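You operate a simulated robot arm through the tools that you are given. There is no shell and no other tool. Be economical: measure what you need, move in short steps, check, and stop when the job is done.

You run a simulated two-armed robot. Do the job below in one go: nothing can be reset, and whatever is moved stays where it is left.

Task
On the top of the green desk, fold the blue towel in half, so that its two long edges meet.

Only the result counts: the job must be done as asked and must still hold three seconds after the hand-in. Knocking over, shifting, dropping, spilling or breaking anything else fails it. Flat cloth is picked up by pressing the open fingertips on it (5 to 10 N) and closing them slowly along it; thin cloth reads only 2 to 8 mm in the jaws.

Robot
Two 7-joint arms with two-finger parallel grippers on one trunk, on a base that drives. Base frame: it is fixed to the floor where the robot stands at the start and does not move with it; the origin is under the middle of the robot, x ahead of it, y to its left, z up; the surface under the hand at the start is at about z = 740. Units: mm, rad, N and s.
The left shoulder is at the start at [70, 163, 1045], the right one opposite. With the tool pointing down near the work surface each hand reaches from about 400 to 880 mm from the robot's upright axis, wherever it stands, measured 20 degrees to its own side. Places, roughly: top of the green desk [900, -100, 700]. Payload 3.43 kg a hand.
The TCP of each hand is the grasp point between the finger pads, 34 mm short of the fingertips. In the tool frame z runs along the fingers and y along their closing line. The gripper opens to 128 mm. The fingers are 24 mm wide and 12 mm thick; the gripper's body (48 by 130 mm) begins 96 mm behind the TCP.
Orientation is that of the tool frame in the base frame, as a unit quaternion [x, y, z, w]. With the fingers straight down and closing along the base's y, the tool's x points along the base's -x, its y along +y and its z along -z.

Tools
- The arms move only by the tool arm_command. It takes "left_commands", "right_commands" or both (then of equal length, played together; a hand with none holds still); each is a list of rows, each a list of 7 numbers: the shift along the base's x, y, z in units of 40 mm (1.0 is 40 mm), then the turn, a rotation vector about the base's x, y, z in units of 5 degrees (1.0 is 5 degrees), then the gripper command, from -1 (fully open) to 1 (shut), values between in proportion. In form: [[dx, dy, dz, wx, wy, wz, grip], ...]. A call has 1 to 10 rows; each row shifts and turns the commanded pose from where the row before left it. A call with a number of a shift or a turn outside -1 to 1 is refused whole. A row lasts 0.2 s, in which the tool goes at most 50 mm and 0.15 rad; a call with a longer step from one row to the next is refused whole, and so is a gripper value outside its range. Where a pose cannot be reached the arm comes as near as it can. A force on the tool above 40 N (or 10 N above the force at the start of the call, whichever is more), or a blocked arm, ends the call early, and 0.2 s more pass. The fingers move at their own pace (about 153 mm/s each) and stop on an object; they squeeze with about 30 N. The grip force told is the motor's: it shows also when the fingers shut on nothing. Time passes only in rows, and 0.2 s behind the last, so rows that do not move let the fingers close. The reply holds the time, the measured pose of the TCP, the force on the tool along the base axes, the opening and the grip force, in the units named above and with some noise, with the torque about the TCP (base axes, N m) and any sound that the robot's microphone picked up.
- Cameras (640 x 400 px; columns grow to the right, rows downward): "scene" is now at [130.9, -13.6, 1263.8]; the picture's right is [-0.14, -0.99, 0.00], its down [-0.66, 0.10, -0.74] and it looks along [0.74, -0.11, -0.67] (base axes); focal length 259 px, centre (320, 200). "left" rides on the left gripper at [76, 11, -160] in its tool frame; the picture's right is [-0.15, 0.99, 0.00], its down [-0.88, -0.13, -0.46] and it looks along [-0.45, -0.07, 0.89] (tool axes); focal length 234 px, centre (320, 200). "right" rides on the right gripper at [76, -11, -160] in its tool frame; the picture's right is [0.15, 0.99, 0.00], its down [-0.88, 0.13, -0.46] and it looks along [-0.45, 0.07, 0.89] (tool axes); focal length 234 px, centre (320, 200). There is no depth. A picture from a camera that has moved, and an enlarged one, comes with that camera's place and axes in the base frame and with its lens.
- snapshot(camera): a new picture of that camera. It takes no simulated time.
- slide_trunk(by): slides the trunk up (or, below 0, down) by that many mm; the arms and the scene camera ride with it, the base frame stays. It gives what a move gives, with no picture.
- base_move(legs): drives the robot by 1 to 6 legs, each [ahead, left, turn to the left] in mm, mm and rad, along the robot's own axes; the way and the turn of a leg run together, so that a leg with both is an arc; at most 1500 mm and 3.142 rad a leg. The arms and the cameras ride along, it lands a little off, and it stops where it bumps. It gives what a move gives.
- aim_head(pan, tilt): turns the head with the scene camera to pan (to the left, within 1.501 rad either way) and tilt (down, from -0.506 to 1.204), counted from straight ahead of the robot. It gives what a move gives.
- close_up(camera, box): a new picture of the part [left, top, right, bottom] of that camera's present view, enlarged. It takes no simulated time.
- sign_off(): hands the job in; it is judged then, once.

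Go step by step. Nothing tells you exact positions but the pictures and the camera data: compare them with the known pose of the tool, close in by small moves and look again before you grip or let go. The budget is 120 turns and 108 pictures, counting those below and the enlarged ones. Unless the task says otherwise, let go and move clear before handing in, and close with one line.

The tools are called after "Emit:" by a JSON object that holds its "op" and its "data". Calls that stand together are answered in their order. arm_command: Moves the arms, as the interface text tells. Its arguments: {"type":"object","properties":{"left_commands":{"type":"array","items":{"type":"array","items":{"type":"number"}}},"right_commands":{"type":"array","items":{"type":"array","items":{"type":"number"}}}},"required":[]} The other tools are called the same way: slide_trunk (by) slides the trunk up or down; base_move (legs) drives the base; aim_head (pan, tilt) turns the head that bears the scene camera; snapshot (camera) takes a picture; close_up (camera, box) takes an enlarged picture of a part of a camera's view; sign_off () hands the job in.

At the start:

```text
clock: 0.0
left_tool_pos: [469.2, 227.4, 1068.0]
left_orientation: [-0.001, 1.0, 0.0, 0.0]
left_contact_force: [-0.8, -0.4, 0.1]
left_torque: [0.01, -0.03, -0.01]
left_width: 127.9
left_finger_force: 0.0
right_tool_pos: [573.6, -307.5, 908.0]
right_orientation: [0.0, 1.0, 0.0, 0.0]
right_contact_force: [-0.7, 0.5, -0.1]
right_torque: [-0.02, 0.01, 0.01]
right_width: 127.7
right_finger_force: 0.0
trunk travel left (down, up): [-525.0, 415.0]
robot x, y, heading: [-0.5, 2.7, 0.002]
head pan, tilt: [-0.143, 0.731]
```

scene: 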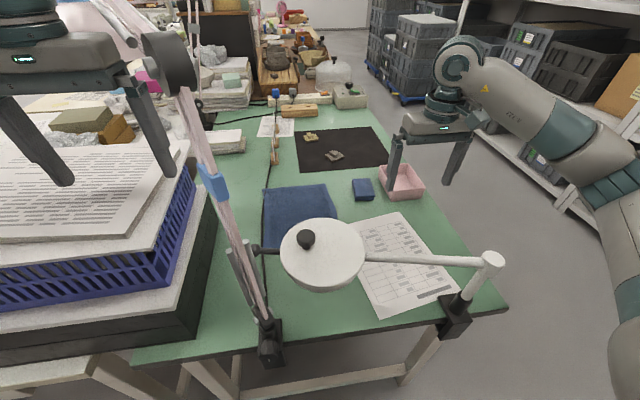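
right: 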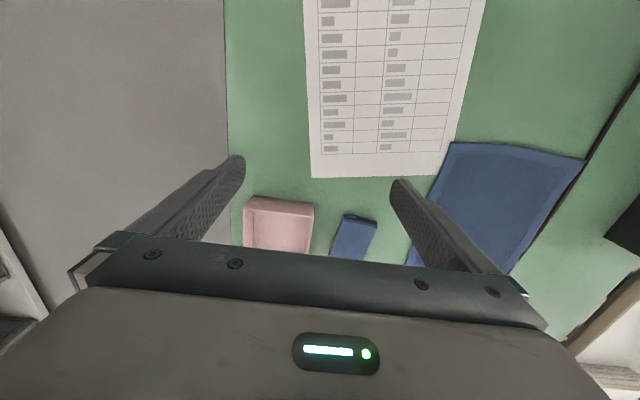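
left: 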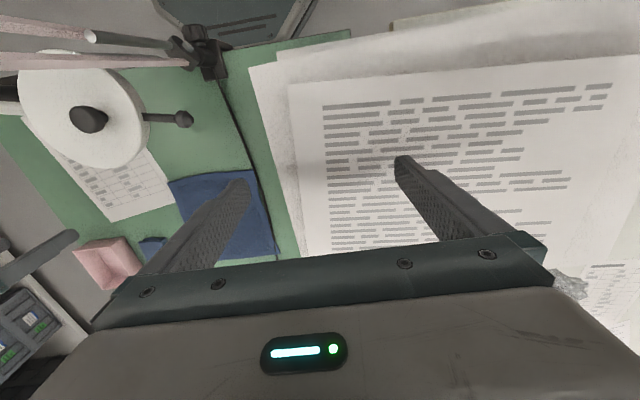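

I see the blue towel flat on the green desk, partly hidden by a lamp head. I'll enlarge the views to find its corners and the obstacles around it.

Emit:
{"op": "close_up", "data": {"camera": "scene", "box": [200, 150, 440, 300]}}

Emit:
{"op": "close_up", "data": {"camera": "right", "box": [220, 100, 640, 280]}}

Emit:
{"op": "close_up", "data": {"camera": "left", "box": [0, 0, 340, 280]}}

```text
2.67 times, centred on (320, 225) of scene
camera zoom: at [130.9, -13.6, 1263.8], right [-0.14, -0.99, 0.0], down [-0.66, 0.1, -0.74], along [0.74, -0.11, -0.67], focal length 691 px, centre (320, 133)
```

zoom: 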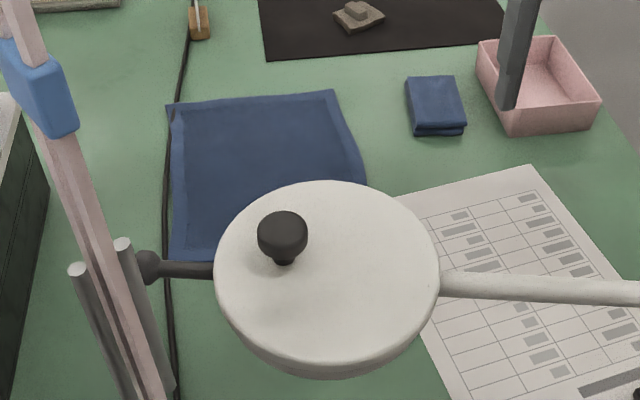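

```text
1.52 times, centred on (430, 190) of right
camera zoom: at [498.4, -319.8, 1067.3], right [-0.15, 0.99, 0.0], down [0.88, 0.13, 0.46], along [0.45, 0.07, -0.89], focal length 357 px, centre (152, 215)
```

zoom: 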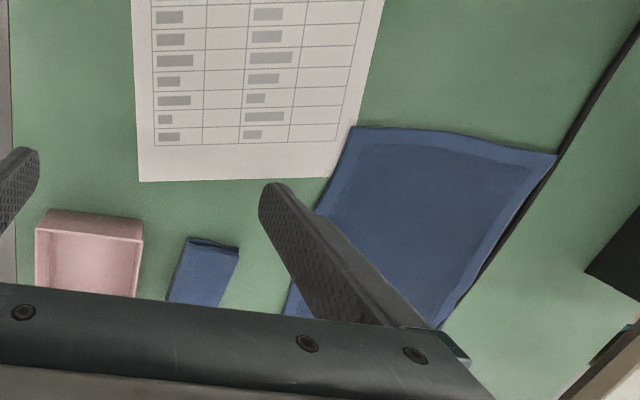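

```text
1.43 times, centred on (170, 140) of left
camera zoom: at [391.5, 239.1, 1227.8], right [0.15, 0.99, 0.0], down [0.88, -0.13, 0.46], along [0.45, -0.07, -0.89], focal length 334 px, centre (534, 286)
```

zoom: 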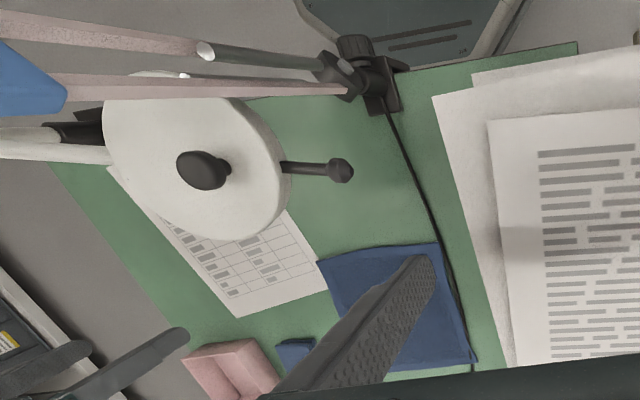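

The towel's corners come out at about x 545–784, y −130…72, z≈740, so its long edges run along x. Lamps crowd the near side and the right side of the desk looks open, so I'll look around to see whether I can drive there.

Emit:
{"op": "aim_head", "data": {"pan": 0.5, "tilt": 0.2}}

Emit:
{"op": "snapshot", "data": {"camera": "scene"}}

Emit:
{"op": "aim_head", "data": {"pan": -1.2, "tilt": 0.7}}

Emit:
{"op": "snapshot", "data": {"camera": "scene"}}

```text
clock: 1.0
left_tool_pos: [468.6, 228.3, 1068.0]
left_orientation: [0.0, 1.0, 0.0, 0.0]
left_contact_force: [-1.0, 0.4, -0.2]
left_torque: [-0.02, -0.02, 0.0]
left_width: 128.4
left_finger_force: 0.0
right_tool_pos: [573.0, -308.5, 907.4]
right_orientation: [0.0, 1.0, 0.001, 0.001]
right_contact_force: [-0.6, 0.1, -0.1]
right_torque: [0.01, -0.01, -0.02]
right_width: 127.9
right_finger_force: 0.0
trunk travel left (down, up): [-525.0, 415.0]
robot x, y, heading: [1.3, -3.1, 0.002]
head pan, tilt: [0.499, 0.201]
```

```text
101 pictures are left
camera scene: at [130.0, 42.9, 1311.8], right [0.48, -0.88, 0.0], down [-0.18, -0.1, -0.98], along [0.86, 0.47, -0.2], focal length 259 px, centre (320, 200)
```

scene: 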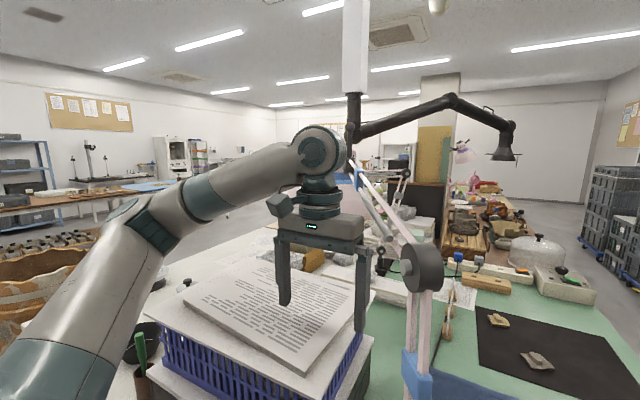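

```text
clock: 2.8
left_tool_pos: [469.1, 228.4, 1067.6]
left_orientation: [0.0, 1.0, -0.001, 0.0]
left_contact_force: [0.0, -0.5, -0.2]
left_torque: [0.0, 0.03, -0.01]
left_width: 128.0
left_finger_force: 0.1
right_tool_pos: [572.7, -308.6, 907.1]
right_orientation: [0.0, 1.0, 0.0, 0.0]
right_contact_force: [0.4, 0.0, 0.7]
right_torque: [-0.02, -0.05, -0.01]
right_width: 127.6
right_finger_force: 0.0
trunk travel left (down, up): [-525.0, 415.0]
robot x, y, heading: [0.5, -0.7, 0.002]
head pan, tilt: [-1.201, 0.7]
```

```text
100 pictures are left
camera scene: at [78.9, -80.8, 1266.5], right [-0.93, -0.36, 0.0], down [-0.23, 0.6, -0.77], along [0.28, -0.71, -0.64], focal length 259 px, centre (320, 200)
```

scene: 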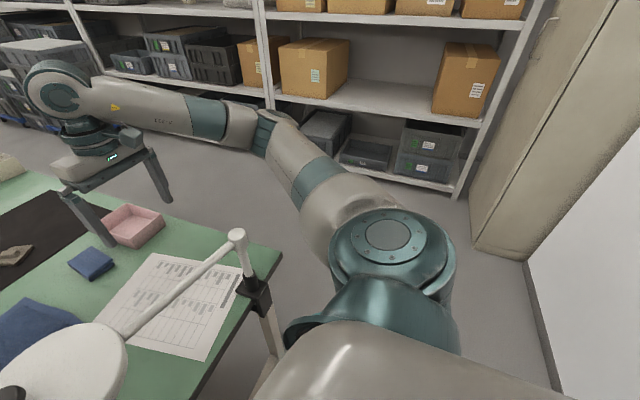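

Lamp 2 stands close by the left hand, and there is a clear aisle between the desk and the shelf at y≈−1900. I'll back out straight first, then drive around to the right side of the desk.

Emit:
{"op": "base_move", "data": {"legs": [[-290, 0, 0], [0, -1000, 0]]}}

Emit:
{"op": "snapshot", "data": {"camera": "scene"}}

Emit:
{"op": "aim_head", "data": {"pan": 0.2, "tilt": 0.6}}

Emit:
{"op": "snapshot", "data": {"camera": "scene"}}

```text
clock: 4.5
left_tool_pos: [241.1, 230.5, 1066.7]
left_orientation: [-0.004, 1.0, 0.0, 0.001]
left_contact_force: [0.6, 0.8, 0.0]
left_torque: [0.01, 0.03, 0.01]
left_width: 128.2
left_finger_force: 0.1
right_tool_pos: [356.5, -306.0, 910.3]
right_orientation: [0.01, 1.0, 0.001, 0.012]
right_contact_force: [2.9, 0.6, 2.1]
right_torque: [0.07, -0.1, -0.23]
right_width: 127.8
right_finger_force: 0.1
trunk travel left (down, up): [-525.0, 415.0]
robot x, y, heading: [-224.7, 2.1, 0.002]
head pan, tilt: [-1.201, 0.7]
stopped in leg 1: the force on the tool passed its limit at 100 N (the readings are from after the stop); the commanded pose is now the measured one
```

```text
99 pictures are left
camera scene: at [-145.9, -80.8, 1266.6], right [-0.93, -0.37, 0.0], down [-0.24, 0.6, -0.76], along [0.28, -0.71, -0.64], focal length 259 px, centre (320, 200)
```

scene: 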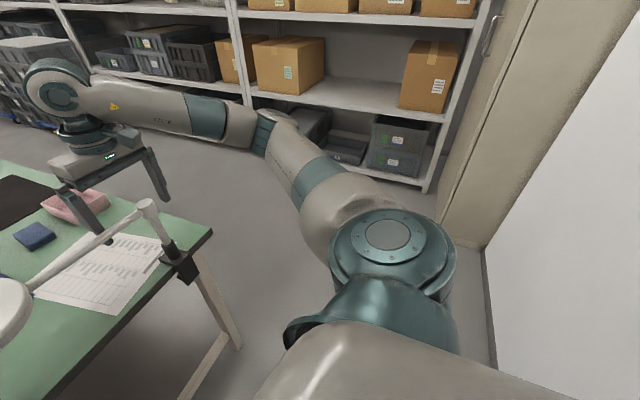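

```text
clock: 6.0
left_tool_pos: [241.1, 231.1, 1067.5]
left_orientation: [-0.003, 1.0, 0.0, 0.0]
left_contact_force: [0.3, 0.5, -0.2]
left_torque: [0.0, 0.0, 0.03]
left_width: 128.2
left_finger_force: 0.1
right_tool_pos: [355.4, -306.1, 909.6]
right_orientation: [0.011, 1.0, 0.001, 0.012]
right_contact_force: [4.8, -0.9, -1.3]
right_torque: [-0.07, -0.02, -0.27]
right_width: 128.1
right_finger_force: 0.0
trunk travel left (down, up): [-525.0, 415.0]
robot x, y, heading: [-228.5, 0.0, 0.01]
head pan, tilt: [0.201, 0.6]
```

```text
98 pictures are left
camera scene: at [-90.7, 16.2, 1275.0], right [0.21, -0.98, 0.0], down [-0.55, -0.12, -0.82], along [0.81, 0.17, -0.57], focal length 259 px, centre (320, 200)
```

scene: 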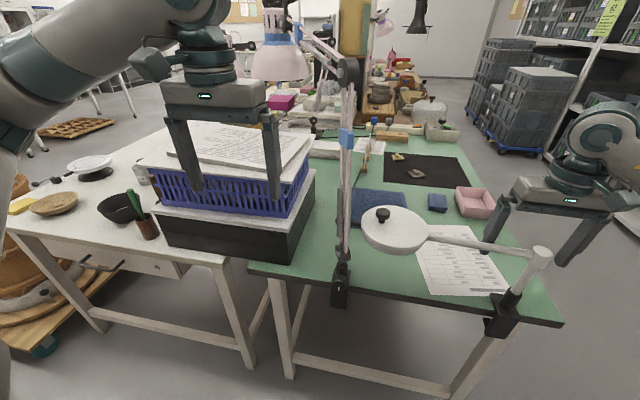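

The backing stopped when the right hand met lamp 1's joint at about (331, −310, 930). I'll move that hand forward off it and raise it clear.

Emit:
{"op": "arm_command", "data": {"right_commands": [[0.6, 0, 0, 0, 0, 0, -1], [0.4, 0, 0, 0, 0, 0, -1], [0, 0, 0.9, 0, 0, 0, -1], [0, 0, 0.9, 0, 0, 0, -1], [0, 0, 0.9, 0, 0, 0, -1], [0, 0, 0.9, 0, 0, 0, -1], [0, 0, 0.9, 0, 0, 0, -1]]}}

Emit:
{"op": "snapshot", "data": {"camera": "scene"}}

Emit:
{"op": "snapshot", "data": {"camera": "right"}}

```text
clock: 7.6
left_tool_pos: [241.1, 232.6, 1068.3]
left_orientation: [-0.003, 1.0, -0.001, 0.001]
left_contact_force: [0.4, 0.5, 0.2]
left_torque: [0.01, -0.02, 0.02]
left_width: 128.1
left_finger_force: 0.0
right_tool_pos: [395.2, -305.0, 1092.4]
right_orientation: [0.01, 1.0, 0.001, 0.011]
right_contact_force: [0.3, -0.2, 0.4]
right_torque: [-0.04, 0.0, -0.01]
right_width: 128.2
right_finger_force: 0.1
trunk travel left (down, up): [-525.0, 415.0]
robot x, y, heading: [-226.3, -2.8, 0.009]
head pan, tilt: [0.201, 0.6]
```

```text
97 pictures are left
camera scene: at [-92.3, 17.5, 1275.1], right [0.21, -0.98, 0.0], down [-0.55, -0.12, -0.83], along [0.81, 0.17, -0.56], focal length 259 px, centre (320, 200)
```

scene: 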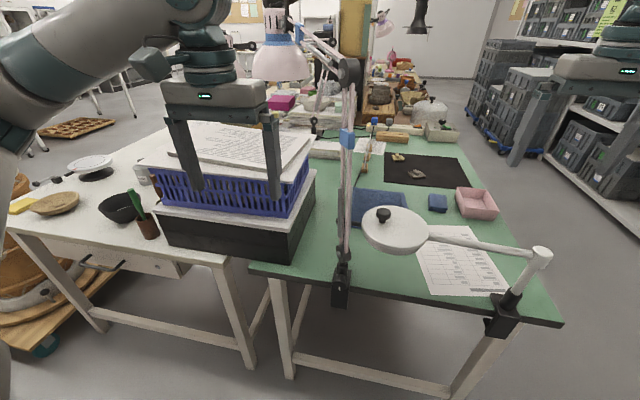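

```text
96 pictures are left
camera right: at [317.0, -314.5, 1249.7], right [-0.13, 0.99, 0.0], down [0.87, 0.11, 0.48], along [0.47, 0.06, -0.88], focal length 234 px, centre (320, 200)
```

right: 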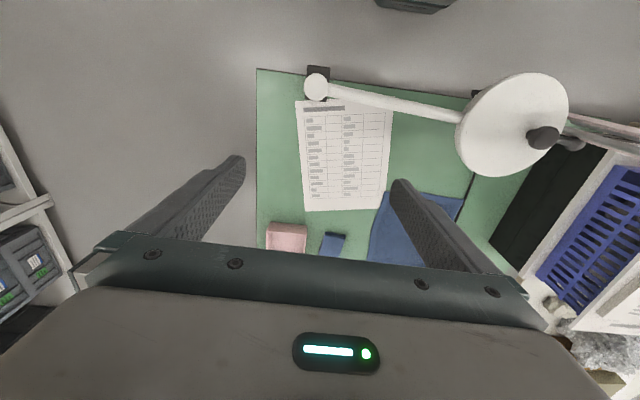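

The lamp looks unchanged and the hand is clear. Next I'll back a little more, strafe right, and drive forward beside the desk.

Emit:
{"op": "base_move", "data": {"legs": [[-40, 0, 0], [0, -1000, 0], [930, 0, 0]]}}

Emit:
{"op": "aim_head", "data": {"pan": 1.3, "tilt": 0.7}}

Emit:
{"op": "snapshot", "data": {"camera": "scene"}}

```text
clock: 17.7
left_tool_pos: [1136.8, -734.2, 1068.2]
left_orientation: [-0.015, 1.0, -0.001, 0.0]
left_contact_force: [0.3, 0.4, 0.1]
left_torque: [-0.01, -0.03, 0.01]
left_width: 128.1
left_finger_force: 0.0
right_tool_pos: [1303.4, -1266.9, 1091.0]
right_orientation: [-0.001, 1.0, 0.002, 0.012]
right_contact_force: [0.3, 0.2, 0.0]
right_torque: [0.01, 0.03, 0.02]
right_width: 127.9
right_finger_force: 0.1
trunk travel left (down, up): [-525.0, 415.0]
robot x, y, heading: [676.9, -974.3, 0.029]
head pan, tilt: [0.201, 0.6]
```

```text
clock: 19.0
left_tool_pos: [1135.9, -733.6, 1068.7]
left_orientation: [-0.015, 1.0, 0.001, -0.001]
left_contact_force: [0.2, 0.3, 0.1]
left_torque: [0.01, -0.06, -0.04]
left_width: 128.0
left_finger_force: 0.0
right_tool_pos: [1303.1, -1267.4, 1091.1]
right_orientation: [-0.001, 1.0, 0.002, 0.012]
right_contact_force: [-0.1, 0.0, 0.4]
right_torque: [-0.01, -0.01, -0.02]
right_width: 128.0
right_finger_force: 0.2
trunk travel left (down, up): [-525.0, 415.0]
robot x, y, heading: [673.7, -979.6, 0.026]
head pan, tilt: [1.3, 0.7]
```

```text
95 pictures are left
camera scene: at [742.6, -894.5, 1266.5], right [0.97, -0.24, 0.0], down [-0.15, -0.63, -0.76], along [0.18, 0.74, -0.64], focal length 259 px, centre (320, 200)
```

scene: 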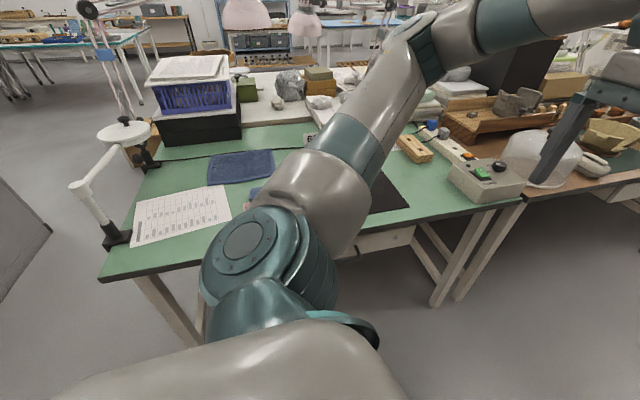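

The robot is beside the desk. I'll turn left to face it and then look.

Emit:
{"op": "base_move", "data": {"legs": [[0, 0, 1.545]]}}

Emit:
{"op": "aim_head", "data": {"pan": 0.0, "tilt": 0.75}}

Emit:
{"op": "snapshot", "data": {"camera": "scene"}}

```text
clock: 23.2
left_tool_pos: [453.4, -504.5, 1068.2]
left_orientation: [-0.701, 0.713, 0.0, 0.0]
left_contact_force: [0.2, -0.3, -0.2]
left_torque: [-0.04, 0.01, -0.03]
left_width: 128.0
left_finger_force: 0.1
right_tool_pos: [993.2, -361.4, 1090.7]
right_orientation: [-0.692, 0.722, 0.009, 0.008]
right_contact_force: [-0.8, 0.0, -0.3]
right_torque: [-0.01, 0.03, -0.01]
right_width: 128.2
right_finger_force: 0.0
trunk travel left (down, up): [-525.0, 415.0]
robot x, y, heading: [676.0, -975.1, 1.553]
head pan, tilt: [1.3, 0.7]
```

```text
clock: 24.6
left_tool_pos: [453.1, -503.6, 1068.2]
left_orientation: [-0.701, 0.713, 0.001, 0.0]
left_contact_force: [-0.1, -0.1, -1.0]
left_torque: [0.03, -0.01, 0.0]
left_width: 128.0
left_finger_force: 0.1
right_tool_pos: [991.5, -362.5, 1091.2]
right_orientation: [-0.692, 0.722, 0.009, 0.007]
right_contact_force: [0.1, -0.1, 0.1]
right_torque: [-0.03, -0.04, 0.02]
right_width: 127.9
right_finger_force: 0.0
trunk travel left (down, up): [-525.0, 415.0]
robot x, y, heading: [676.2, -978.2, 1.557]
head pan, tilt: [0.0, 0.75]
```

```text
94 pictures are left
camera scene: at [674.0, -845.3, 1262.2], right [1.0, -0.01, 0.0], down [-0.01, -0.68, -0.73], along [0.01, 0.73, -0.68], focal length 259 px, centre (320, 200)
```

scene: 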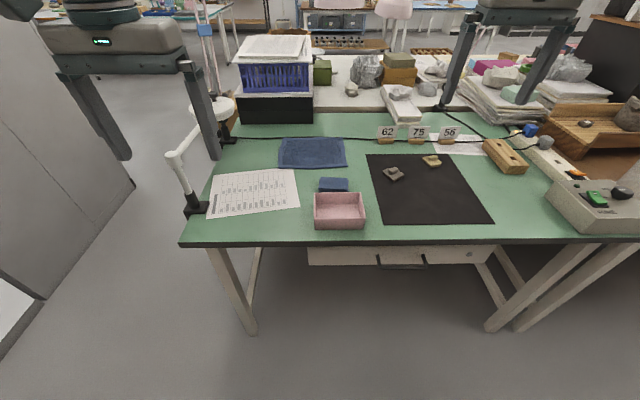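

From here the towel can be reached from the open side. I'll drive forward to the same desk clearance as at the start.

Emit:
{"op": "base_move", "data": {"legs": [[222, 0, 0.012]]}}

Emit:
{"op": "aim_head", "data": {"pan": 0.0, "tilt": 0.85}}

Emit:
{"op": "snapshot", "data": {"camera": "scene"}}

Emit:
{"op": "close_up", "data": {"camera": "scene", "box": [200, 80, 440, 230]}}

```text
clock: 26.4
left_tool_pos: [449.8, -277.9, 1068.0]
left_orientation: [-0.707, 0.707, 0.0, 0.0]
left_contact_force: [-0.2, 0.3, -0.1]
left_torque: [-0.04, -0.03, -0.01]
left_width: 127.6
left_finger_force: 0.0
right_tool_pos: [986.3, -128.3, 1090.0]
right_orientation: [-0.697, 0.717, 0.01, 0.007]
right_contact_force: [0.1, 0.4, -0.1]
right_torque: [-0.02, -0.01, 0.0]
right_width: 128.0
right_finger_force: 0.0
trunk travel left (down, up): [-525.0, 415.0]
robot x, y, heading: [677.6, -749.6, 1.563]
head pan, tilt: [0.0, 0.75]
```

```text
clock: 27.0
left_tool_pos: [449.5, -278.3, 1068.3]
left_orientation: [-0.706, 0.708, 0.0, 0.0]
left_contact_force: [0.1, 0.4, 0.2]
left_torque: [0.01, -0.03, 0.0]
left_width: 128.0
left_finger_force: 0.1
right_tool_pos: [986.7, -128.0, 1090.7]
right_orientation: [-0.697, 0.717, 0.011, 0.008]
right_contact_force: [0.4, 0.6, 0.3]
right_torque: [-0.02, 0.01, -0.01]
right_width: 128.0
right_finger_force: 0.0
trunk travel left (down, up): [-525.0, 415.0]
robot x, y, heading: [670.1, -749.1, 1.567]
head pan, tilt: [0.0, 0.85]
```

```text
93 pictures are left
camera scene: at [674.3, -620.5, 1254.2], right [1.0, 0.0, 0.0], down [0.0, -0.75, -0.66], along [0.0, 0.66, -0.75], focal length 259 px, centre (320, 200)
```

scene: 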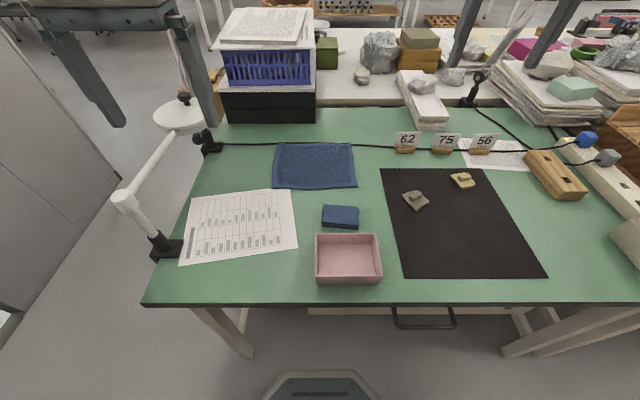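

```text
2.67 times, centred on (320, 155) of scene
camera zoom: at [674.3, -620.5, 1254.2], right [1.0, 0.0, 0.0], down [0.0, -0.75, -0.66], along [0.0, 0.66, -0.75], focal length 691 px, centre (320, 320)
```

zoom: 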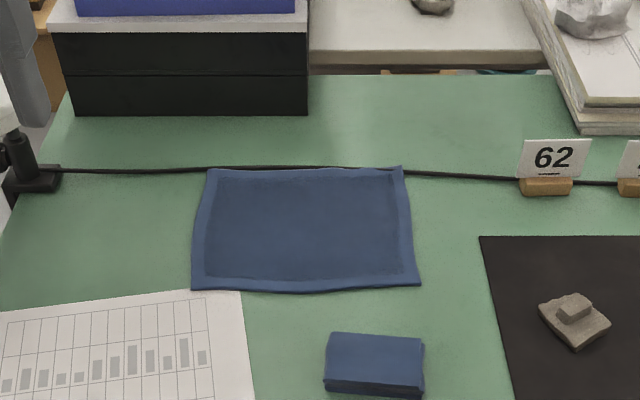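

Seen straight on, the towel's corners are about (541,−128), (780,−120), (536,78) and (776,82), so the long edges run along x. I'll yaw both hands so they close along y, above the two near corners, ready to fold the near edge to the far one.

Emit:
{"op": "arm_command", "data": {"left_commands": [[0.147, 0.226, 0, 0, 0, 1, -1], [0.147, 0.226, 0, 0, 0, 1, -1], [0.147, 0.226, 0, 0, 0, 1, -1], [0.147, 0.226, 0, 0, 0, 1, -1], [0.147, 0.226, 0, 0, 0, 1, -1], [0.147, 0.226, 0, 0, 0, 1, -1], [0.147, 0.226, 0, 0, 0, 1, -1], [0.147, 0.226, 0, 0, 0, 1, -1], [0.147, 0.226, 0, 0, 0, 1, -1], [0.147, 0.226, 0, 0, 0, 1, -1]], "right_commands": [[-0.309, 0.018, 0, 0, 0, 1, -1], [-0.309, 0.018, 0, 0, 0, 1, -1], [-0.309, 0.018, 0, 0, 0, 1, -1], [-0.309, 0.018, 0, 0, 0, 1, -1], [-0.309, 0.018, 0, 0, 0, 1, -1], [-0.309, 0.018, 0, 0, 0, 1, -1], [-0.309, 0.018, 0, 0, 0, 1, -1], [-0.309, 0.018, 0, 0, 0, 1, -1], [-0.309, 0.018, 0, 0, 0, 1, -1], [-0.309, 0.018, 0, 0, 0, 1, -1]]}}

Emit:
{"op": "arm_command", "data": {"left_commands": [[0.147, 0.226, 0, 0, 0, 1, -1], [0.147, 0.226, 0, 0, 0, 1, -1], [0.147, 0.226, 0, 0, 0, 1, -1], [0.147, 0.226, 0, 0, 0, 1, -1], [0.147, 0.226, 0, 0, 0, 1, -1], [0.147, 0.226, 0, 0, 0, 1, -1], [0.147, 0.226, 0, 0, 0, 1, -1], [0.147, 0.226, 0, 0, 0, 1, -1]], "right_commands": [[-0.309, 0.018, 0, 0, 0, 1, -1], [-0.309, 0.018, 0, 0, 0, 1, -1], [-0.309, 0.018, 0, 0, 0, 1, -1], [-0.309, 0.018, 0, 0, 0, 1, -1], [-0.309, 0.018, 0, 0, 0, 1, -1], [-0.309, 0.018, 0, 0, 0, 1, -1], [-0.309, 0.018, 0, 0, 0, 1, -1], [-0.309, 0.018, 0, 0, 0, 1, -1]]}}

Emit:
{"op": "snapshot", "data": {"camera": "scene"}}

Emit:
{"op": "snapshot", "data": {"camera": "left"}}

Emit:
{"op": "snapshot", "data": {"camera": "right"}}

```text
clock: 29.2
left_tool_pos: [508.7, -187.1, 1068.4]
left_orientation: [0.94, -0.341, 0.001, 0.0]
left_contact_force: [-0.9, -0.9, -0.2]
left_torque: [0.0, 0.0, 0.03]
left_width: 128.1
left_finger_force: 0.0
right_tool_pos: [862.7, -121.6, 1088.9]
right_orientation: [0.935, -0.356, -0.013, -0.002]
right_contact_force: [0.4, -0.3, -0.7]
right_torque: [-0.01, -0.01, 0.01]
right_width: 128.2
right_finger_force: 0.1
trunk travel left (down, up): [-525.0, 415.0]
robot x, y, heading: [671.6, -747.6, 1.569]
head pan, tilt: [0.0, 0.85]
```

```text
clock: 31.0
left_tool_pos: [554.3, -114.5, 1067.0]
left_orientation: [1.0, -0.001, 0.0, -0.001]
left_contact_force: [0.3, 1.2, -0.4]
left_torque: [0.0, -0.01, -0.02]
left_width: 127.8
left_finger_force: 0.1
right_tool_pos: [706.4, -267.1, 1054.4]
right_orientation: [1.0, -0.017, -0.013, 0.002]
right_contact_force: [0.3, 0.6, 0.2]
right_torque: [-0.03, -0.07, -0.02]
right_width: 128.0
right_finger_force: 0.0
right hand out of reach, approached as far as the arm can: row 1, 2, 3, 4, 5, 6, 7, 8
trunk travel left (down, up): [-525.0, 415.0]
robot x, y, heading: [677.0, -745.6, 1.571]
head pan, tilt: [0.0, 0.85]
```

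```text
91 pictures are left
camera scene: at [673.8, -620.5, 1254.2], right [1.0, 0.0, 0.0], down [0.0, -0.75, -0.66], along [0.0, 0.66, -0.75], focal length 259 px, centre (320, 200)
```

scene: 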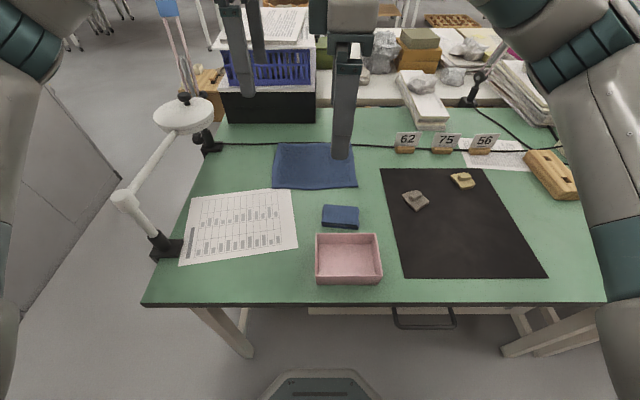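

```text
90 pictures are left
camera left: at [628.9, -127.4, 1226.7], right [-0.15, -0.99, 0.0], down [-0.88, 0.13, 0.46], along [-0.45, 0.07, -0.89], focal length 234 px, centre (320, 200)
```

left: 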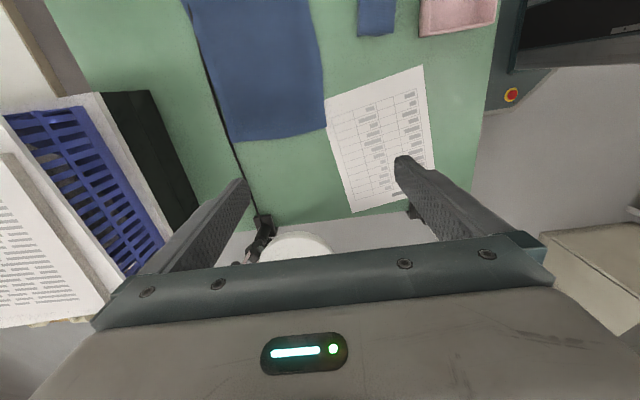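

```text
89 pictures are left
camera right: at [788.0, -257.4, 1210.7], right [0.11, -0.99, 0.0], down [-0.87, -0.1, 0.48], along [-0.48, -0.05, -0.88], focal length 234 px, centre (320, 200)
```

right: 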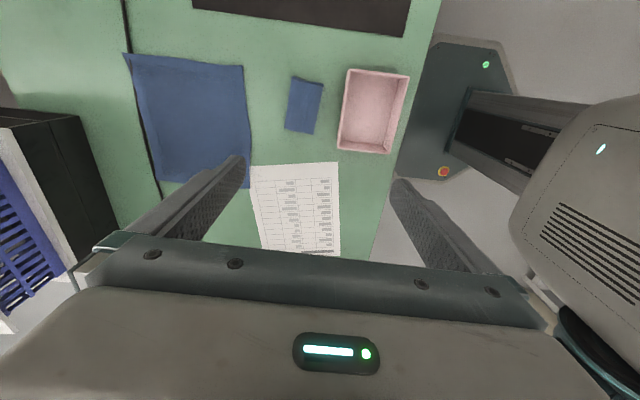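

The right wrist cannot reach that yaw, so it will turn the other way. I'll set both hands 30° off the y closing line, mirrored, so the camera mounts keep apart.

Emit:
{"op": "arm_command", "data": {"left_commands": [[0, 0, 0, 0, 0, -1, -1], [0, 0, 0, 0, 0, -1, -1], [0, 0, 0, 0, 0, -1, -1], [0, 0, 0, 0, 0, -1, -1], [0, 0, 0, 0, 0, -1, -1], [0, 0, 0, 0, 0, -1, -1], [0, 0, 0, 0, 0, 0, -1], [0, 0, 0, 0, 0, 0, -1], [0, 0, 0, 0, 0, 0, -1], [0, 0, 0, 0, 0, 0, -1]], "right_commands": [[0, 0, 0, 0, 0, -1, -1], [0, 0, 0, 0, 0, -1, -1], [0.2, 0, 0, 0, 0, -1, -1], [0.2, 0, 0, 0, 0, -1, -1], [0.2, 0, 0, 0, 0, -1, -1], [0.2, 0, 0, 0, 0, -1, -1], [0.2, 0, 0, 0, 0, -1, -1], [0.2, 0, 0, 0, 0, -1, -1], [0.2, 0, 0, 0, 0, -1, -1], [0.2, 0, 0, 0, 0, -1, -1]]}}

Emit:
{"op": "arm_command", "data": {"right_commands": [[0, 0, 0, 0, 0, -1, -1], [0, 0, 0, 0, 0, -1, -1], [0, 0, 0, 0, 0, -1, -1], [0, 0, 0, 0, 0, -1, -1], [0, 0, 0, 0, 0, -1, -1], [0, 0, 0, 0, 0, -1, -1], [0, 0, 0, 0, 0, -1, -1], [0, 0, 0, 0, 0, -1, -1], [0, 0, 0, 0, 0, -1, -1], [0, 0, 0, 0, 0, -1, -1]]}}

Emit:
{"op": "arm_command", "data": {"right_commands": [[0, 0, 0, 0, 0, -1, -1], [0, 0, 0, 0, 0, -1, -1], [0, 0, 0, 0, 0, -1, -1], [0, 0, 0, 0, 0, -1, -1], [0, 0, 0, 0, 0, -1, -1], [0, 0, 0, 0, 0, -1, -1], [0, 0, 0, 0, 0, -1, -1], [0, 0, 0, 0, 0, -1, -1], [0, 0, 0, 0, 0, -1, -1], [0, 0, 0, 0, 0, -0.5, -1]]}}

```text
clock: 33.2
left_tool_pos: [555.4, -116.6, 1067.4]
left_orientation: [0.966, -0.259, -0.001, -0.001]
left_contact_force: [1.0, 0.1, -0.4]
left_torque: [0.01, 0.02, 0.0]
left_width: 128.2
left_finger_force: 0.1
right_tool_pos: [773.2, -265.9, 1051.1]
right_orientation: [0.9, -0.435, -0.012, -0.003]
right_contact_force: [0.5, 0.1, 0.4]
right_torque: [0.0, -0.01, 0.04]
right_width: 128.1
right_finger_force: 0.2
trunk travel left (down, up): [-525.0, 415.0]
robot x, y, heading: [674.2, -745.6, 1.572]
head pan, tilt: [0.0, 0.85]
```

```text
clock: 35.4
left_tool_pos: [556.0, -116.2, 1068.7]
left_orientation: [0.966, -0.26, 0.0, 0.0]
left_contact_force: [-0.4, 0.7, 0.1]
left_torque: [0.01, 0.0, 0.03]
left_width: 127.8
left_finger_force: 0.0
right_tool_pos: [773.5, -265.5, 1051.5]
right_orientation: [-0.632, 0.775, 0.008, 0.008]
right_contact_force: [0.2, -0.2, 0.3]
right_torque: [0.0, 0.01, 0.01]
right_width: 128.0
right_finger_force: 0.0
trunk travel left (down, up): [-525.0, 415.0]
robot x, y, heading: [675.7, -745.4, 1.568]
head pan, tilt: [0.0, 0.85]
```

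```text
clock: 37.6
left_tool_pos: [555.5, -116.5, 1068.1]
left_orientation: [0.966, -0.26, 0.0, 0.0]
left_contact_force: [0.0, -0.3, -0.1]
left_torque: [0.02, 0.05, 0.03]
left_width: 128.0
left_finger_force: 0.0
right_tool_pos: [771.8, -267.7, 1051.7]
right_orientation: [-0.265, 0.964, 0.005, 0.011]
right_contact_force: [0.6, 0.2, -0.7]
right_torque: [0.03, 0.01, 0.02]
right_width: 128.0
right_finger_force: 0.0
trunk travel left (down, up): [-525.0, 415.0]
robot x, y, heading: [676.6, -748.2, 1.573]
head pan, tilt: [0.0, 0.85]
```

Both hands now have the planned yaw. I'll move the right hand over its corner, lower both to z≈860 with the jaws narrowed, and look.

Emit:
{"op": "arm_command", "data": {"left_commands": [[0, 0, 0, 0, 0, 0, -0.2], [0, 0, 0, 0, 0, 0, 0.3], [0, 0, 0, 0, 0, 0, 0.3], [0, 0, 0, 0, 0, 0, 0.3], [0, 0, -1, 0, 0, 0, 0.3], [0, 0, -1, 0, 0, 0, 0.3], [0, 0, -1, 0, 0, 0, 0.3], [0, 0, -1, 0, 0, 0, 0.3], [0, 0, -1, 0, 0, 0, 0.3], [0, 0, -0.2, 0, 0, 0, 0.3]], "right_commands": [[-0.05, 0.96, 0, 0, 0, 0, -0.2], [-0.05, 0.96, 0, 0, 0, 0, 0.3], [-0.05, 0.96, 0, 0, 0, 0, 0.3], [0, 0.95, 0, 0, 0, 0, 0.3], [0, 0, -1, 0, 0, 0, 0.3], [0, 0, -1, 0, 0, 0, 0.3], [0, 0, -1, 0, 0, 0, 0.3], [0, 0, -1, 0, 0, 0, 0.3], [0, 0, -0.8, 0, 0, 0, 0.3], [0, 0, 0, 0, 0, 0, 0.3]]}}

Emit:
{"op": "snapshot", "data": {"camera": "scene"}}

Emit:
{"op": "snapshot", "data": {"camera": "left"}}

Emit:
{"op": "snapshot", "data": {"camera": "right"}}

```text
clock: 39.8
left_tool_pos: [555.7, -117.4, 857.5]
left_orientation: [0.966, -0.26, 0.0, -0.001]
left_contact_force: [0.2, 0.7, -0.3]
left_torque: [-0.01, -0.01, 0.02]
left_width: 44.6
left_finger_force: 0.0
right_tool_pos: [766.1, -118.4, 863.4]
right_orientation: [-0.265, 0.964, 0.006, 0.01]
right_contact_force: [-0.2, -0.3, -0.4]
right_torque: [0.03, 0.0, -0.01]
right_width: 44.9
right_finger_force: 0.1
trunk travel left (down, up): [-525.0, 415.0]
robot x, y, heading: [676.9, -745.4, 1.569]
head pan, tilt: [0.0, 0.85]
```

```text
88 pictures are left
camera scene: at [674.1, -621.1, 1254.3], right [1.0, 0.0, 0.0], down [0.0, -0.75, -0.66], along [0.0, 0.66, -0.75], focal length 259 px, centre (320, 200)
```

scene: 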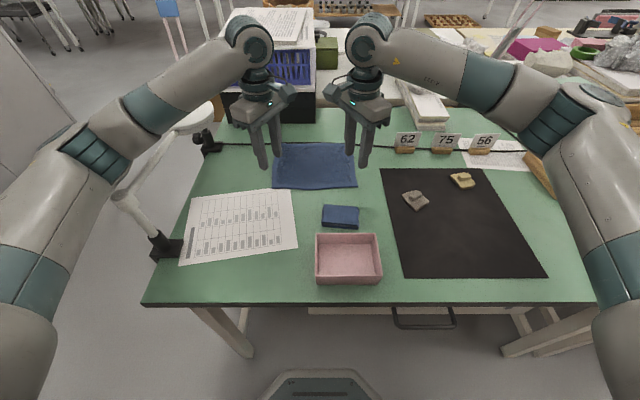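

```text
87 pictures are left
camera left: at [613.4, -165.5, 1018.8], right [-0.62, -0.78, 0.0], down [-0.7, 0.55, 0.46], along [-0.36, 0.28, -0.89], focal length 234 px, centre (320, 200)
```

left: 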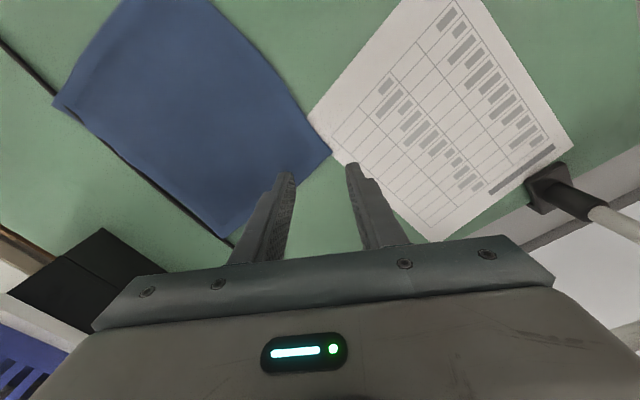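

```text
86 pictures are left
camera right: at [705.4, -168.3, 1020.3], right [-0.63, 0.77, 0.0], down [0.68, 0.56, 0.48], along [0.37, 0.3, -0.88], focal length 234 px, centre (320, 200)
```

right: 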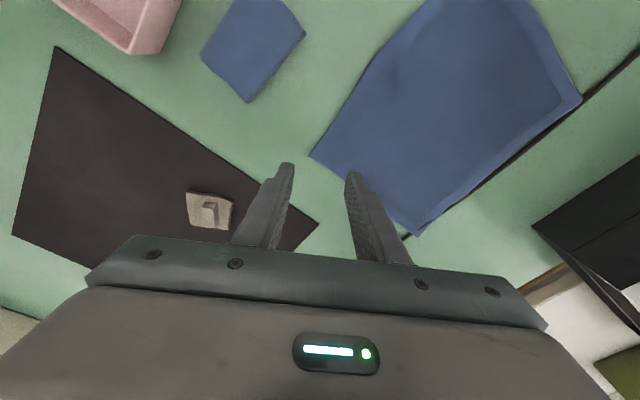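

The corners are refined to (543,−129) and (781,−123), and the fingers straddle the edge at both. I'll shift the right hand slightly and lower both close to the cloth.

Emit:
{"op": "arm_command", "data": {"left_commands": [[0, 0.05, -0.9, 0, 0, 0, 0.3], [0, 0, -0.8, 0, 0, 0, 0.3], [0, 0, -0.2, 0, 0, 0, 0.3], [0, 0, 0, 0, 0, 0, 0.3]], "right_commands": [[0, 0.15, -0.9, 0, 0, 0, 0.3], [0, 0, -0.9, 0, 0, 0, 0.3], [0, 0, -0.25, 0, 0, 0, 0.3], [0, 0, 0, 0, 0, 0, 0.3]]}}

Emit:
{"op": "close_up", "data": {"camera": "scene", "box": [220, 100, 420, 225]}}

```text
clock: 41.0
left_tool_pos: [544.2, -83.3, 862.6]
left_orientation: [0.966, -0.25, -0.021, -0.067]
left_contact_force: [0.0, -0.3, -0.4]
left_torque: [0.01, 0.0, 0.0]
left_width: 44.7
left_finger_force: 0.1
right_tool_pos: [766.2, -110.7, 778.9]
right_orientation: [-0.266, 0.964, 0.007, 0.01]
right_contact_force: [0.1, 0.5, -0.2]
right_torque: [-0.02, 0.03, 0.03]
right_width: 44.7
right_finger_force: 0.0
trunk travel left (down, up): [-525.0, 415.0]
robot x, y, heading: [675.0, -744.3, 1.574]
head pan, tilt: [0.0, 0.85]
stopped in row 4 (left hand): the arm was blocked; the commanded pose is now the measured one
```

```text
3.20 times, centred on (320, 162) of scene
camera zoom: at [674.9, -623.3, 1253.2], right [1.0, 0.0, 0.0], down [0.0, -0.75, -0.66], along [0.0, 0.66, -0.75], focal length 829 px, centre (320, 320)
```

zoom: 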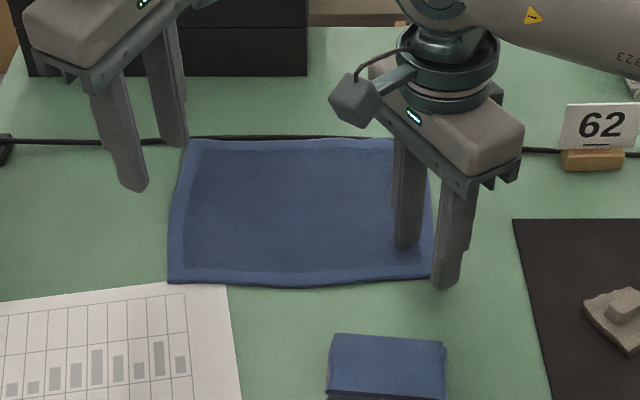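

The left arm was blocked before reaching the cloth, probably by its forearm on lamp 1. I'll stop and check.

Emit:
{"op": "snapshot", "data": {"camera": "scene"}}

Emit:
{"op": "close_up", "data": {"camera": "scene", "box": [60, 40, 300, 270]}}

Emit:
{"op": "snapshot", "data": {"camera": "left"}}

```text
84 pictures are left
camera scene: at [674.9, -623.3, 1253.2], right [1.0, 0.0, 0.0], down [0.0, -0.75, -0.66], along [0.0, 0.66, -0.75], focal length 259 px, centre (320, 200)
```

scene: 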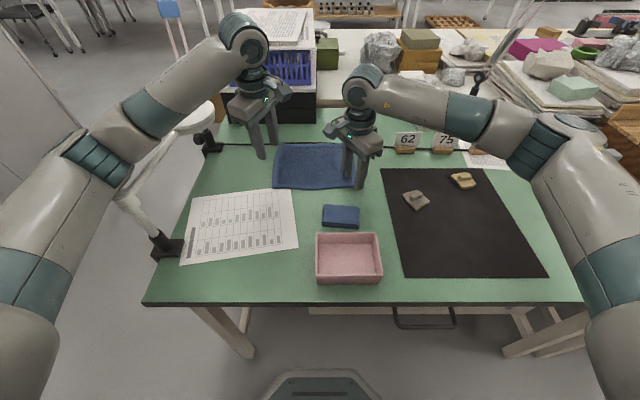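

```text
1.74 times, centred on (180, 155) of scene
camera zoom: at [674.9, -623.3, 1253.2], right [1.0, 0.0, 0.0], down [0.0, -0.75, -0.66], along [0.0, 0.66, -0.75], focal length 451 px, centre (564, 278)
```

zoom: 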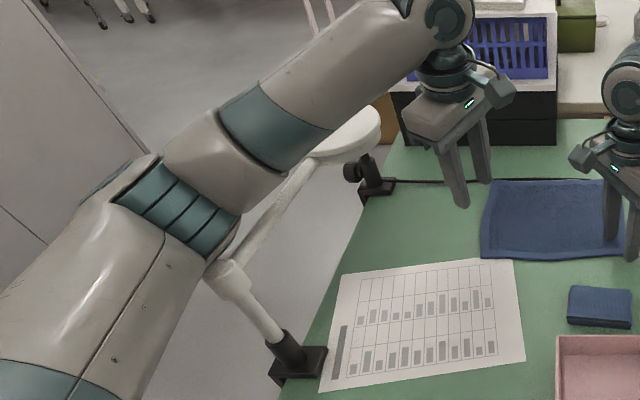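

```text
82 pictures are left
camera left: at [603.3, -152.1, 1014.7], right [-0.61, -0.79, -0.11], down [-0.7, 0.47, 0.53], along [-0.37, 0.4, -0.84], focal length 234 px, centre (320, 200)
```

left: 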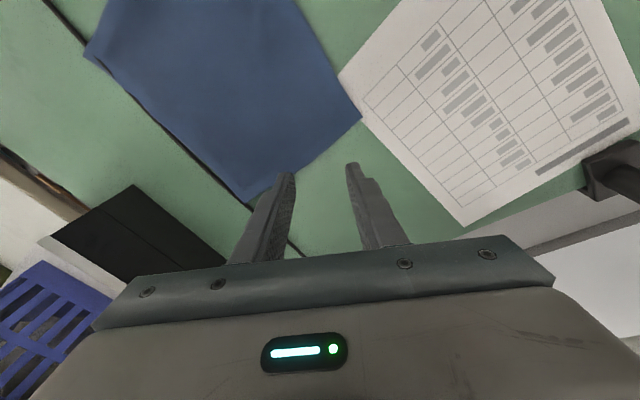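

The left elbow is resting on lamp 1's joint; the lamp looks undisturbed. I'll lift both hands and level the left one, then raise the trunk and shift the base along the desk for elbow clearance.

Emit:
{"op": "arm_command", "data": {"left_commands": [[0, 0, 0.9, 0, 0, 0, 0.3], [0, 0, 0.9, 0, 0, 0, 0.3], [0, 0, 0.9, -0.8, 0, -0.1, 0.3], [0, 0, 0.9, -0.8, 0, -0.1, 0.3], [0, 0, 0.9, 0, 0, 0, 0.3]], "right_commands": [[0, 0, 0.9, 0, 0, 0, 0.3], [0, 0, 0.9, 0, 0, 0, 0.3], [0, 0, 0.9, 0, 0, 0, 0.3], [0, 0, 0.9, 0, 0, 0, 0.3], [0, 0, 0.9, 0, 0, 0, 0.3]]}}

Emit:
{"op": "slide_trunk", "data": {"by": 120}}

Emit:
{"op": "base_move", "data": {"legs": [[0, -150, 0]]}}

Emit:
{"op": "snapshot", "data": {"camera": "scene"}}

```text
clock: 42.2
left_tool_pos: [543.8, -84.4, 1033.9]
left_orientation: [0.965, -0.262, 0.002, 0.008]
left_contact_force: [-0.1, -0.4, 1.2]
left_torque: [0.05, 0.01, -0.03]
left_width: 45.0
left_finger_force: 0.1
right_tool_pos: [767.2, -109.3, 961.6]
right_orientation: [-0.267, 0.964, 0.005, 0.011]
right_contact_force: [1.1, -0.3, -0.5]
right_torque: [0.03, -0.01, -0.02]
right_width: 44.8
right_finger_force: 0.1
trunk travel left (down, up): [-525.0, 415.0]
robot x, y, heading: [675.0, -746.2, 1.569]
head pan, tilt: [0.0, 0.85]
```

```text
clock: 43.7
left_tool_pos: [543.3, -83.5, 1151.0]
left_orientation: [0.965, -0.261, 0.001, 0.01]
left_contact_force: [-0.7, -0.2, -0.2]
left_torque: [0.02, 0.0, -0.01]
left_width: 44.7
left_finger_force: 0.1
right_tool_pos: [766.4, -109.5, 1079.8]
right_orientation: [-0.267, 0.964, 0.005, 0.011]
right_contact_force: [0.1, -0.4, 0.3]
right_torque: [-0.03, 0.01, -0.01]
right_width: 45.2
right_finger_force: 0.0
trunk travel left (down, up): [-645.0, 295.0]
robot x, y, heading: [670.9, -748.2, 1.569]
head pan, tilt: [0.0, 0.85]
```

```text
clock: 45.1
left_tool_pos: [693.9, -83.3, 1151.5]
left_orientation: [0.965, -0.262, 0.001, 0.008]
left_contact_force: [-1.1, -0.2, -0.5]
left_torque: [0.0, 0.01, 0.01]
left_width: 44.9
left_finger_force: 0.0
right_tool_pos: [918.4, -108.5, 1079.7]
right_orientation: [-0.265, 0.964, 0.005, 0.011]
right_contact_force: [-0.3, 0.4, -0.1]
right_torque: [0.0, 0.05, -0.01]
right_width: 44.9
right_finger_force: 0.1
trunk travel left (down, up): [-645.0, 295.0]
robot x, y, heading: [826.4, -745.1, 1.568]
head pan, tilt: [0.0, 0.85]
```

```text
81 pictures are left
camera scene: at [823.8, -620.1, 1374.2], right [1.0, 0.0, 0.0], down [0.0, -0.75, -0.66], along [0.0, 0.66, -0.75], focal length 259 px, centre (320, 200)
```

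scene: 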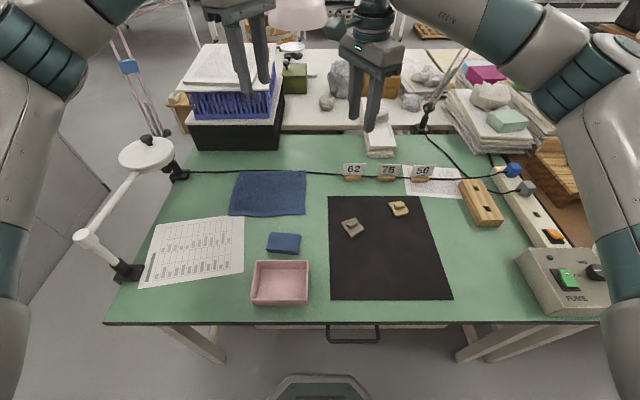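

The lamp stands as before. I'll bring both hands back over the corners and lower partway, watching the left elbow.

Emit:
{"op": "arm_command", "data": {"left_commands": [[-0.86, -0.2, 0, 0, 0, 0, 0.3], [-0.86, -0.2, 0, 0, 0, 0, 0.3], [-0.86, -0.2, 0, 0, 0, 0, 0.3], [-0.86, -0.2, 0, 0, 0, 0, 0.3], [0, 0, -1, 0, 0, 0, 0.3], [0, 0, -1, 0, 0, 0, 0.3], [0, 0, -1, 0, 0, 0, 0.3], [0, 0, -1, 0, 0, 0, 0.3], [0, 0, -1, 0, 0, 0, 0.3], [0, 0, -1, 0, 0, 0, 0.3]], "right_commands": [[-0.95, -0.02, 0, 0, 0, 0, 0.3], [-0.95, -0.02, 0, 0, 0, 0, 0.3], [-0.95, -0.02, 0, 0, 0, 0, 0.3], [-0.95, -0.02, 0, 0, 0, 0, 0.3], [0, 0, -1, 0, 0, 0, 0.3], [0, 0, -1, 0, 0, 0, 0.3], [0, 0, -1, 0, 0, 0, 0.3], [0, 0, -1, 0, 0, 0, 0.3], [0, 0, -0.5, 0, 0, 0, 0.3], [0, 0, 0, 0, 0, 0, 0.3]]}}

Emit:
{"op": "snapshot", "data": {"camera": "scene"}}

```text
clock: 47.3
left_tool_pos: [560.6, -113.8, 912.7]
left_orientation: [0.965, -0.263, 0.001, 0.009]
left_contact_force: [-0.3, 0.9, 0.5]
left_torque: [0.06, 0.01, -0.02]
left_width: 44.8
left_finger_force: 0.1
right_tool_pos: [769.0, -111.3, 899.8]
right_orientation: [-0.266, 0.964, 0.005, 0.012]
right_contact_force: [-0.1, 0.7, -0.2]
right_torque: [0.0, 0.02, 0.04]
right_width: 44.7
right_finger_force: 0.0
trunk travel left (down, up): [-645.0, 295.0]
robot x, y, heading: [824.1, -746.2, 1.573]
head pan, tilt: [0.0, 0.85]
```

```text
80 pictures are left
camera scene: at [824.3, -619.3, 1374.2], right [1.0, 0.0, 0.0], down [0.0, -0.75, -0.66], along [0.0, 0.66, -0.75], focal length 259 px, centre (320, 200)
```

scene: 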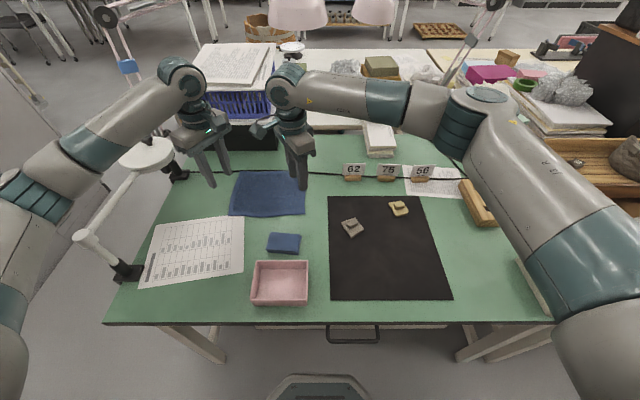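

The left elbow sits almost above lamp 1's joint, so I'll shift the base another 90 mm along the desk to swing it clear. Then I'll reposition the hands.

Emit:
{"op": "base_move", "data": {"legs": [[0, -90, 0]]}}

Emit:
{"op": "arm_command", "data": {"left_commands": [[-0.8, 0, 0, 0, 0, 0, 0.3], [-0.8, 0, 0, 0, 0, 0, 0.3], [-0.76, 0, 0, 0, 0, 0, 0.3], [0, 0, -0.6, 0, 0, 0, 0.3], [0, 0, -0.6, 0, 0, 0, 0.3], [0, 0, 0, 0, 0, 0, 0.3]], "right_commands": [[-0.8, 0, 0, 0, 0, 0, 0.3], [-0.8, 0, 0, 0, 0, 0, 0.3], [-0.71, 0, 0, 0, 0, 0, 0.3], [0, 0, -0.5, 0, 0, 0, 0.3], [0, 0, -0.5, 0, 0, 0, 0.3], [0, 0, 0, 0, 0, 0, 0.3]]}}

Emit:
{"op": "aim_head", "data": {"pan": 0.4, "tilt": 0.85}}

Emit:
{"op": "snapshot", "data": {"camera": "scene"}}

Emit:
{"op": "snapshot", "data": {"camera": "left"}}

Emit:
{"op": "snapshot", "data": {"camera": "right"}}

```text
clock: 48.4
left_tool_pos: [649.1, -113.7, 913.1]
left_orientation: [0.965, -0.261, 0.001, 0.009]
left_contact_force: [0.7, 0.1, 0.6]
left_torque: [0.01, 0.03, 0.0]
left_width: 44.7
left_finger_force: 0.2
right_tool_pos: [860.7, -111.6, 900.9]
right_orientation: [-0.266, 0.964, 0.005, 0.012]
right_contact_force: [0.2, -1.0, 0.2]
right_torque: [0.01, 0.02, 0.0]
right_width: 44.9
right_finger_force: 0.0
trunk travel left (down, up): [-645.0, 295.0]
robot x, y, heading: [918.5, -745.6, 1.568]
head pan, tilt: [0.0, 0.85]
```

```text
clock: 49.8
left_tool_pos: [553.2, -113.9, 865.7]
left_orientation: [0.965, -0.262, 0.001, 0.008]
left_contact_force: [0.2, -0.4, -0.1]
left_torque: [0.02, 0.0, -0.01]
left_width: 44.8
left_finger_force: 0.0
right_tool_pos: [765.9, -111.3, 860.3]
right_orientation: [-0.267, 0.964, 0.005, 0.011]
right_contact_force: [-0.5, 0.7, 0.4]
right_torque: [0.04, -0.01, 0.02]
right_width: 44.9
right_finger_force: 0.1
trunk travel left (down, up): [-645.0, 295.0]
robot x, y, heading: [915.2, -747.3, 1.568]
head pan, tilt: [0.0, 0.85]
```

```text
clock: 50.7
left_tool_pos: [554.3, -112.5, 866.2]
left_orientation: [0.965, -0.261, 0.002, 0.009]
left_contact_force: [0.5, 0.4, -0.6]
left_torque: [0.01, -0.01, 0.01]
left_width: 44.9
left_finger_force: 0.1
right_tool_pos: [767.6, -111.9, 859.9]
right_orientation: [-0.266, 0.964, 0.006, 0.012]
right_contact_force: [-0.1, 0.4, 0.2]
right_torque: [-0.01, 0.02, 0.03]
right_width: 44.6
right_finger_force: 0.1
trunk travel left (down, up): [-645.0, 295.0]
robot x, y, heading: [914.6, -747.4, 1.567]
head pan, tilt: [0.4, 0.85]
```

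```text
79 pictures are left
camera scene: at [884.2, -626.4, 1374.2], right [0.92, 0.39, 0.0], down [0.29, -0.69, -0.66], along [-0.26, 0.61, -0.75], focal length 259 px, centre (320, 200)
```

scene: 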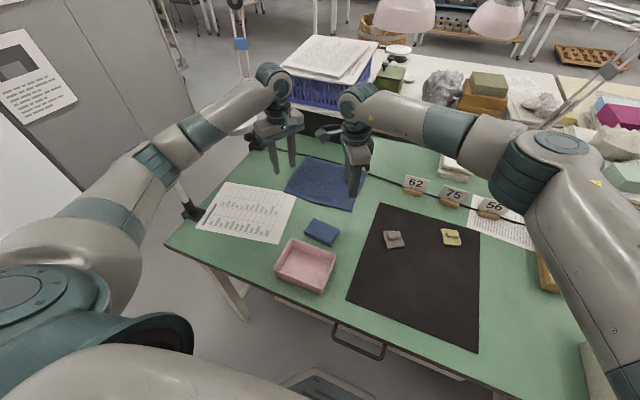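

```text
78 pictures are left
camera left: at [612.8, -158.6, 1026.0], right [-0.63, -0.78, 0.02], down [-0.69, 0.56, 0.45], along [-0.36, 0.27, -0.89], focal length 234 px, centre (320, 200)
```

left: 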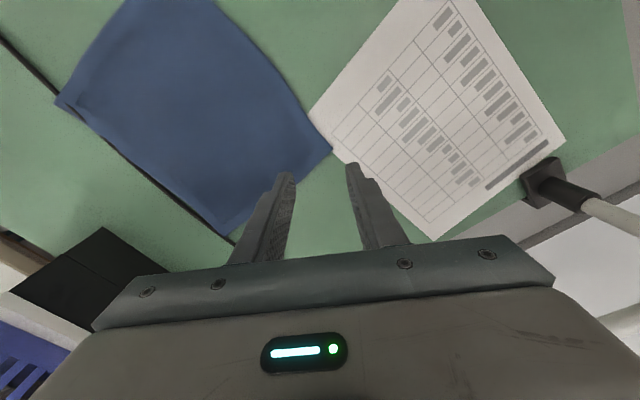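

```text
77 pictures are left
camera right: at [705.7, -162.7, 1017.5], right [-0.63, 0.77, 0.0], down [0.68, 0.56, 0.48], along [0.37, 0.3, -0.88], focal length 234 px, centre (320, 200)
```

right: 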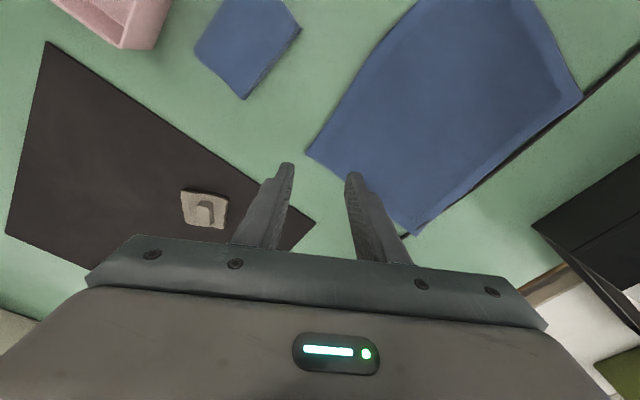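

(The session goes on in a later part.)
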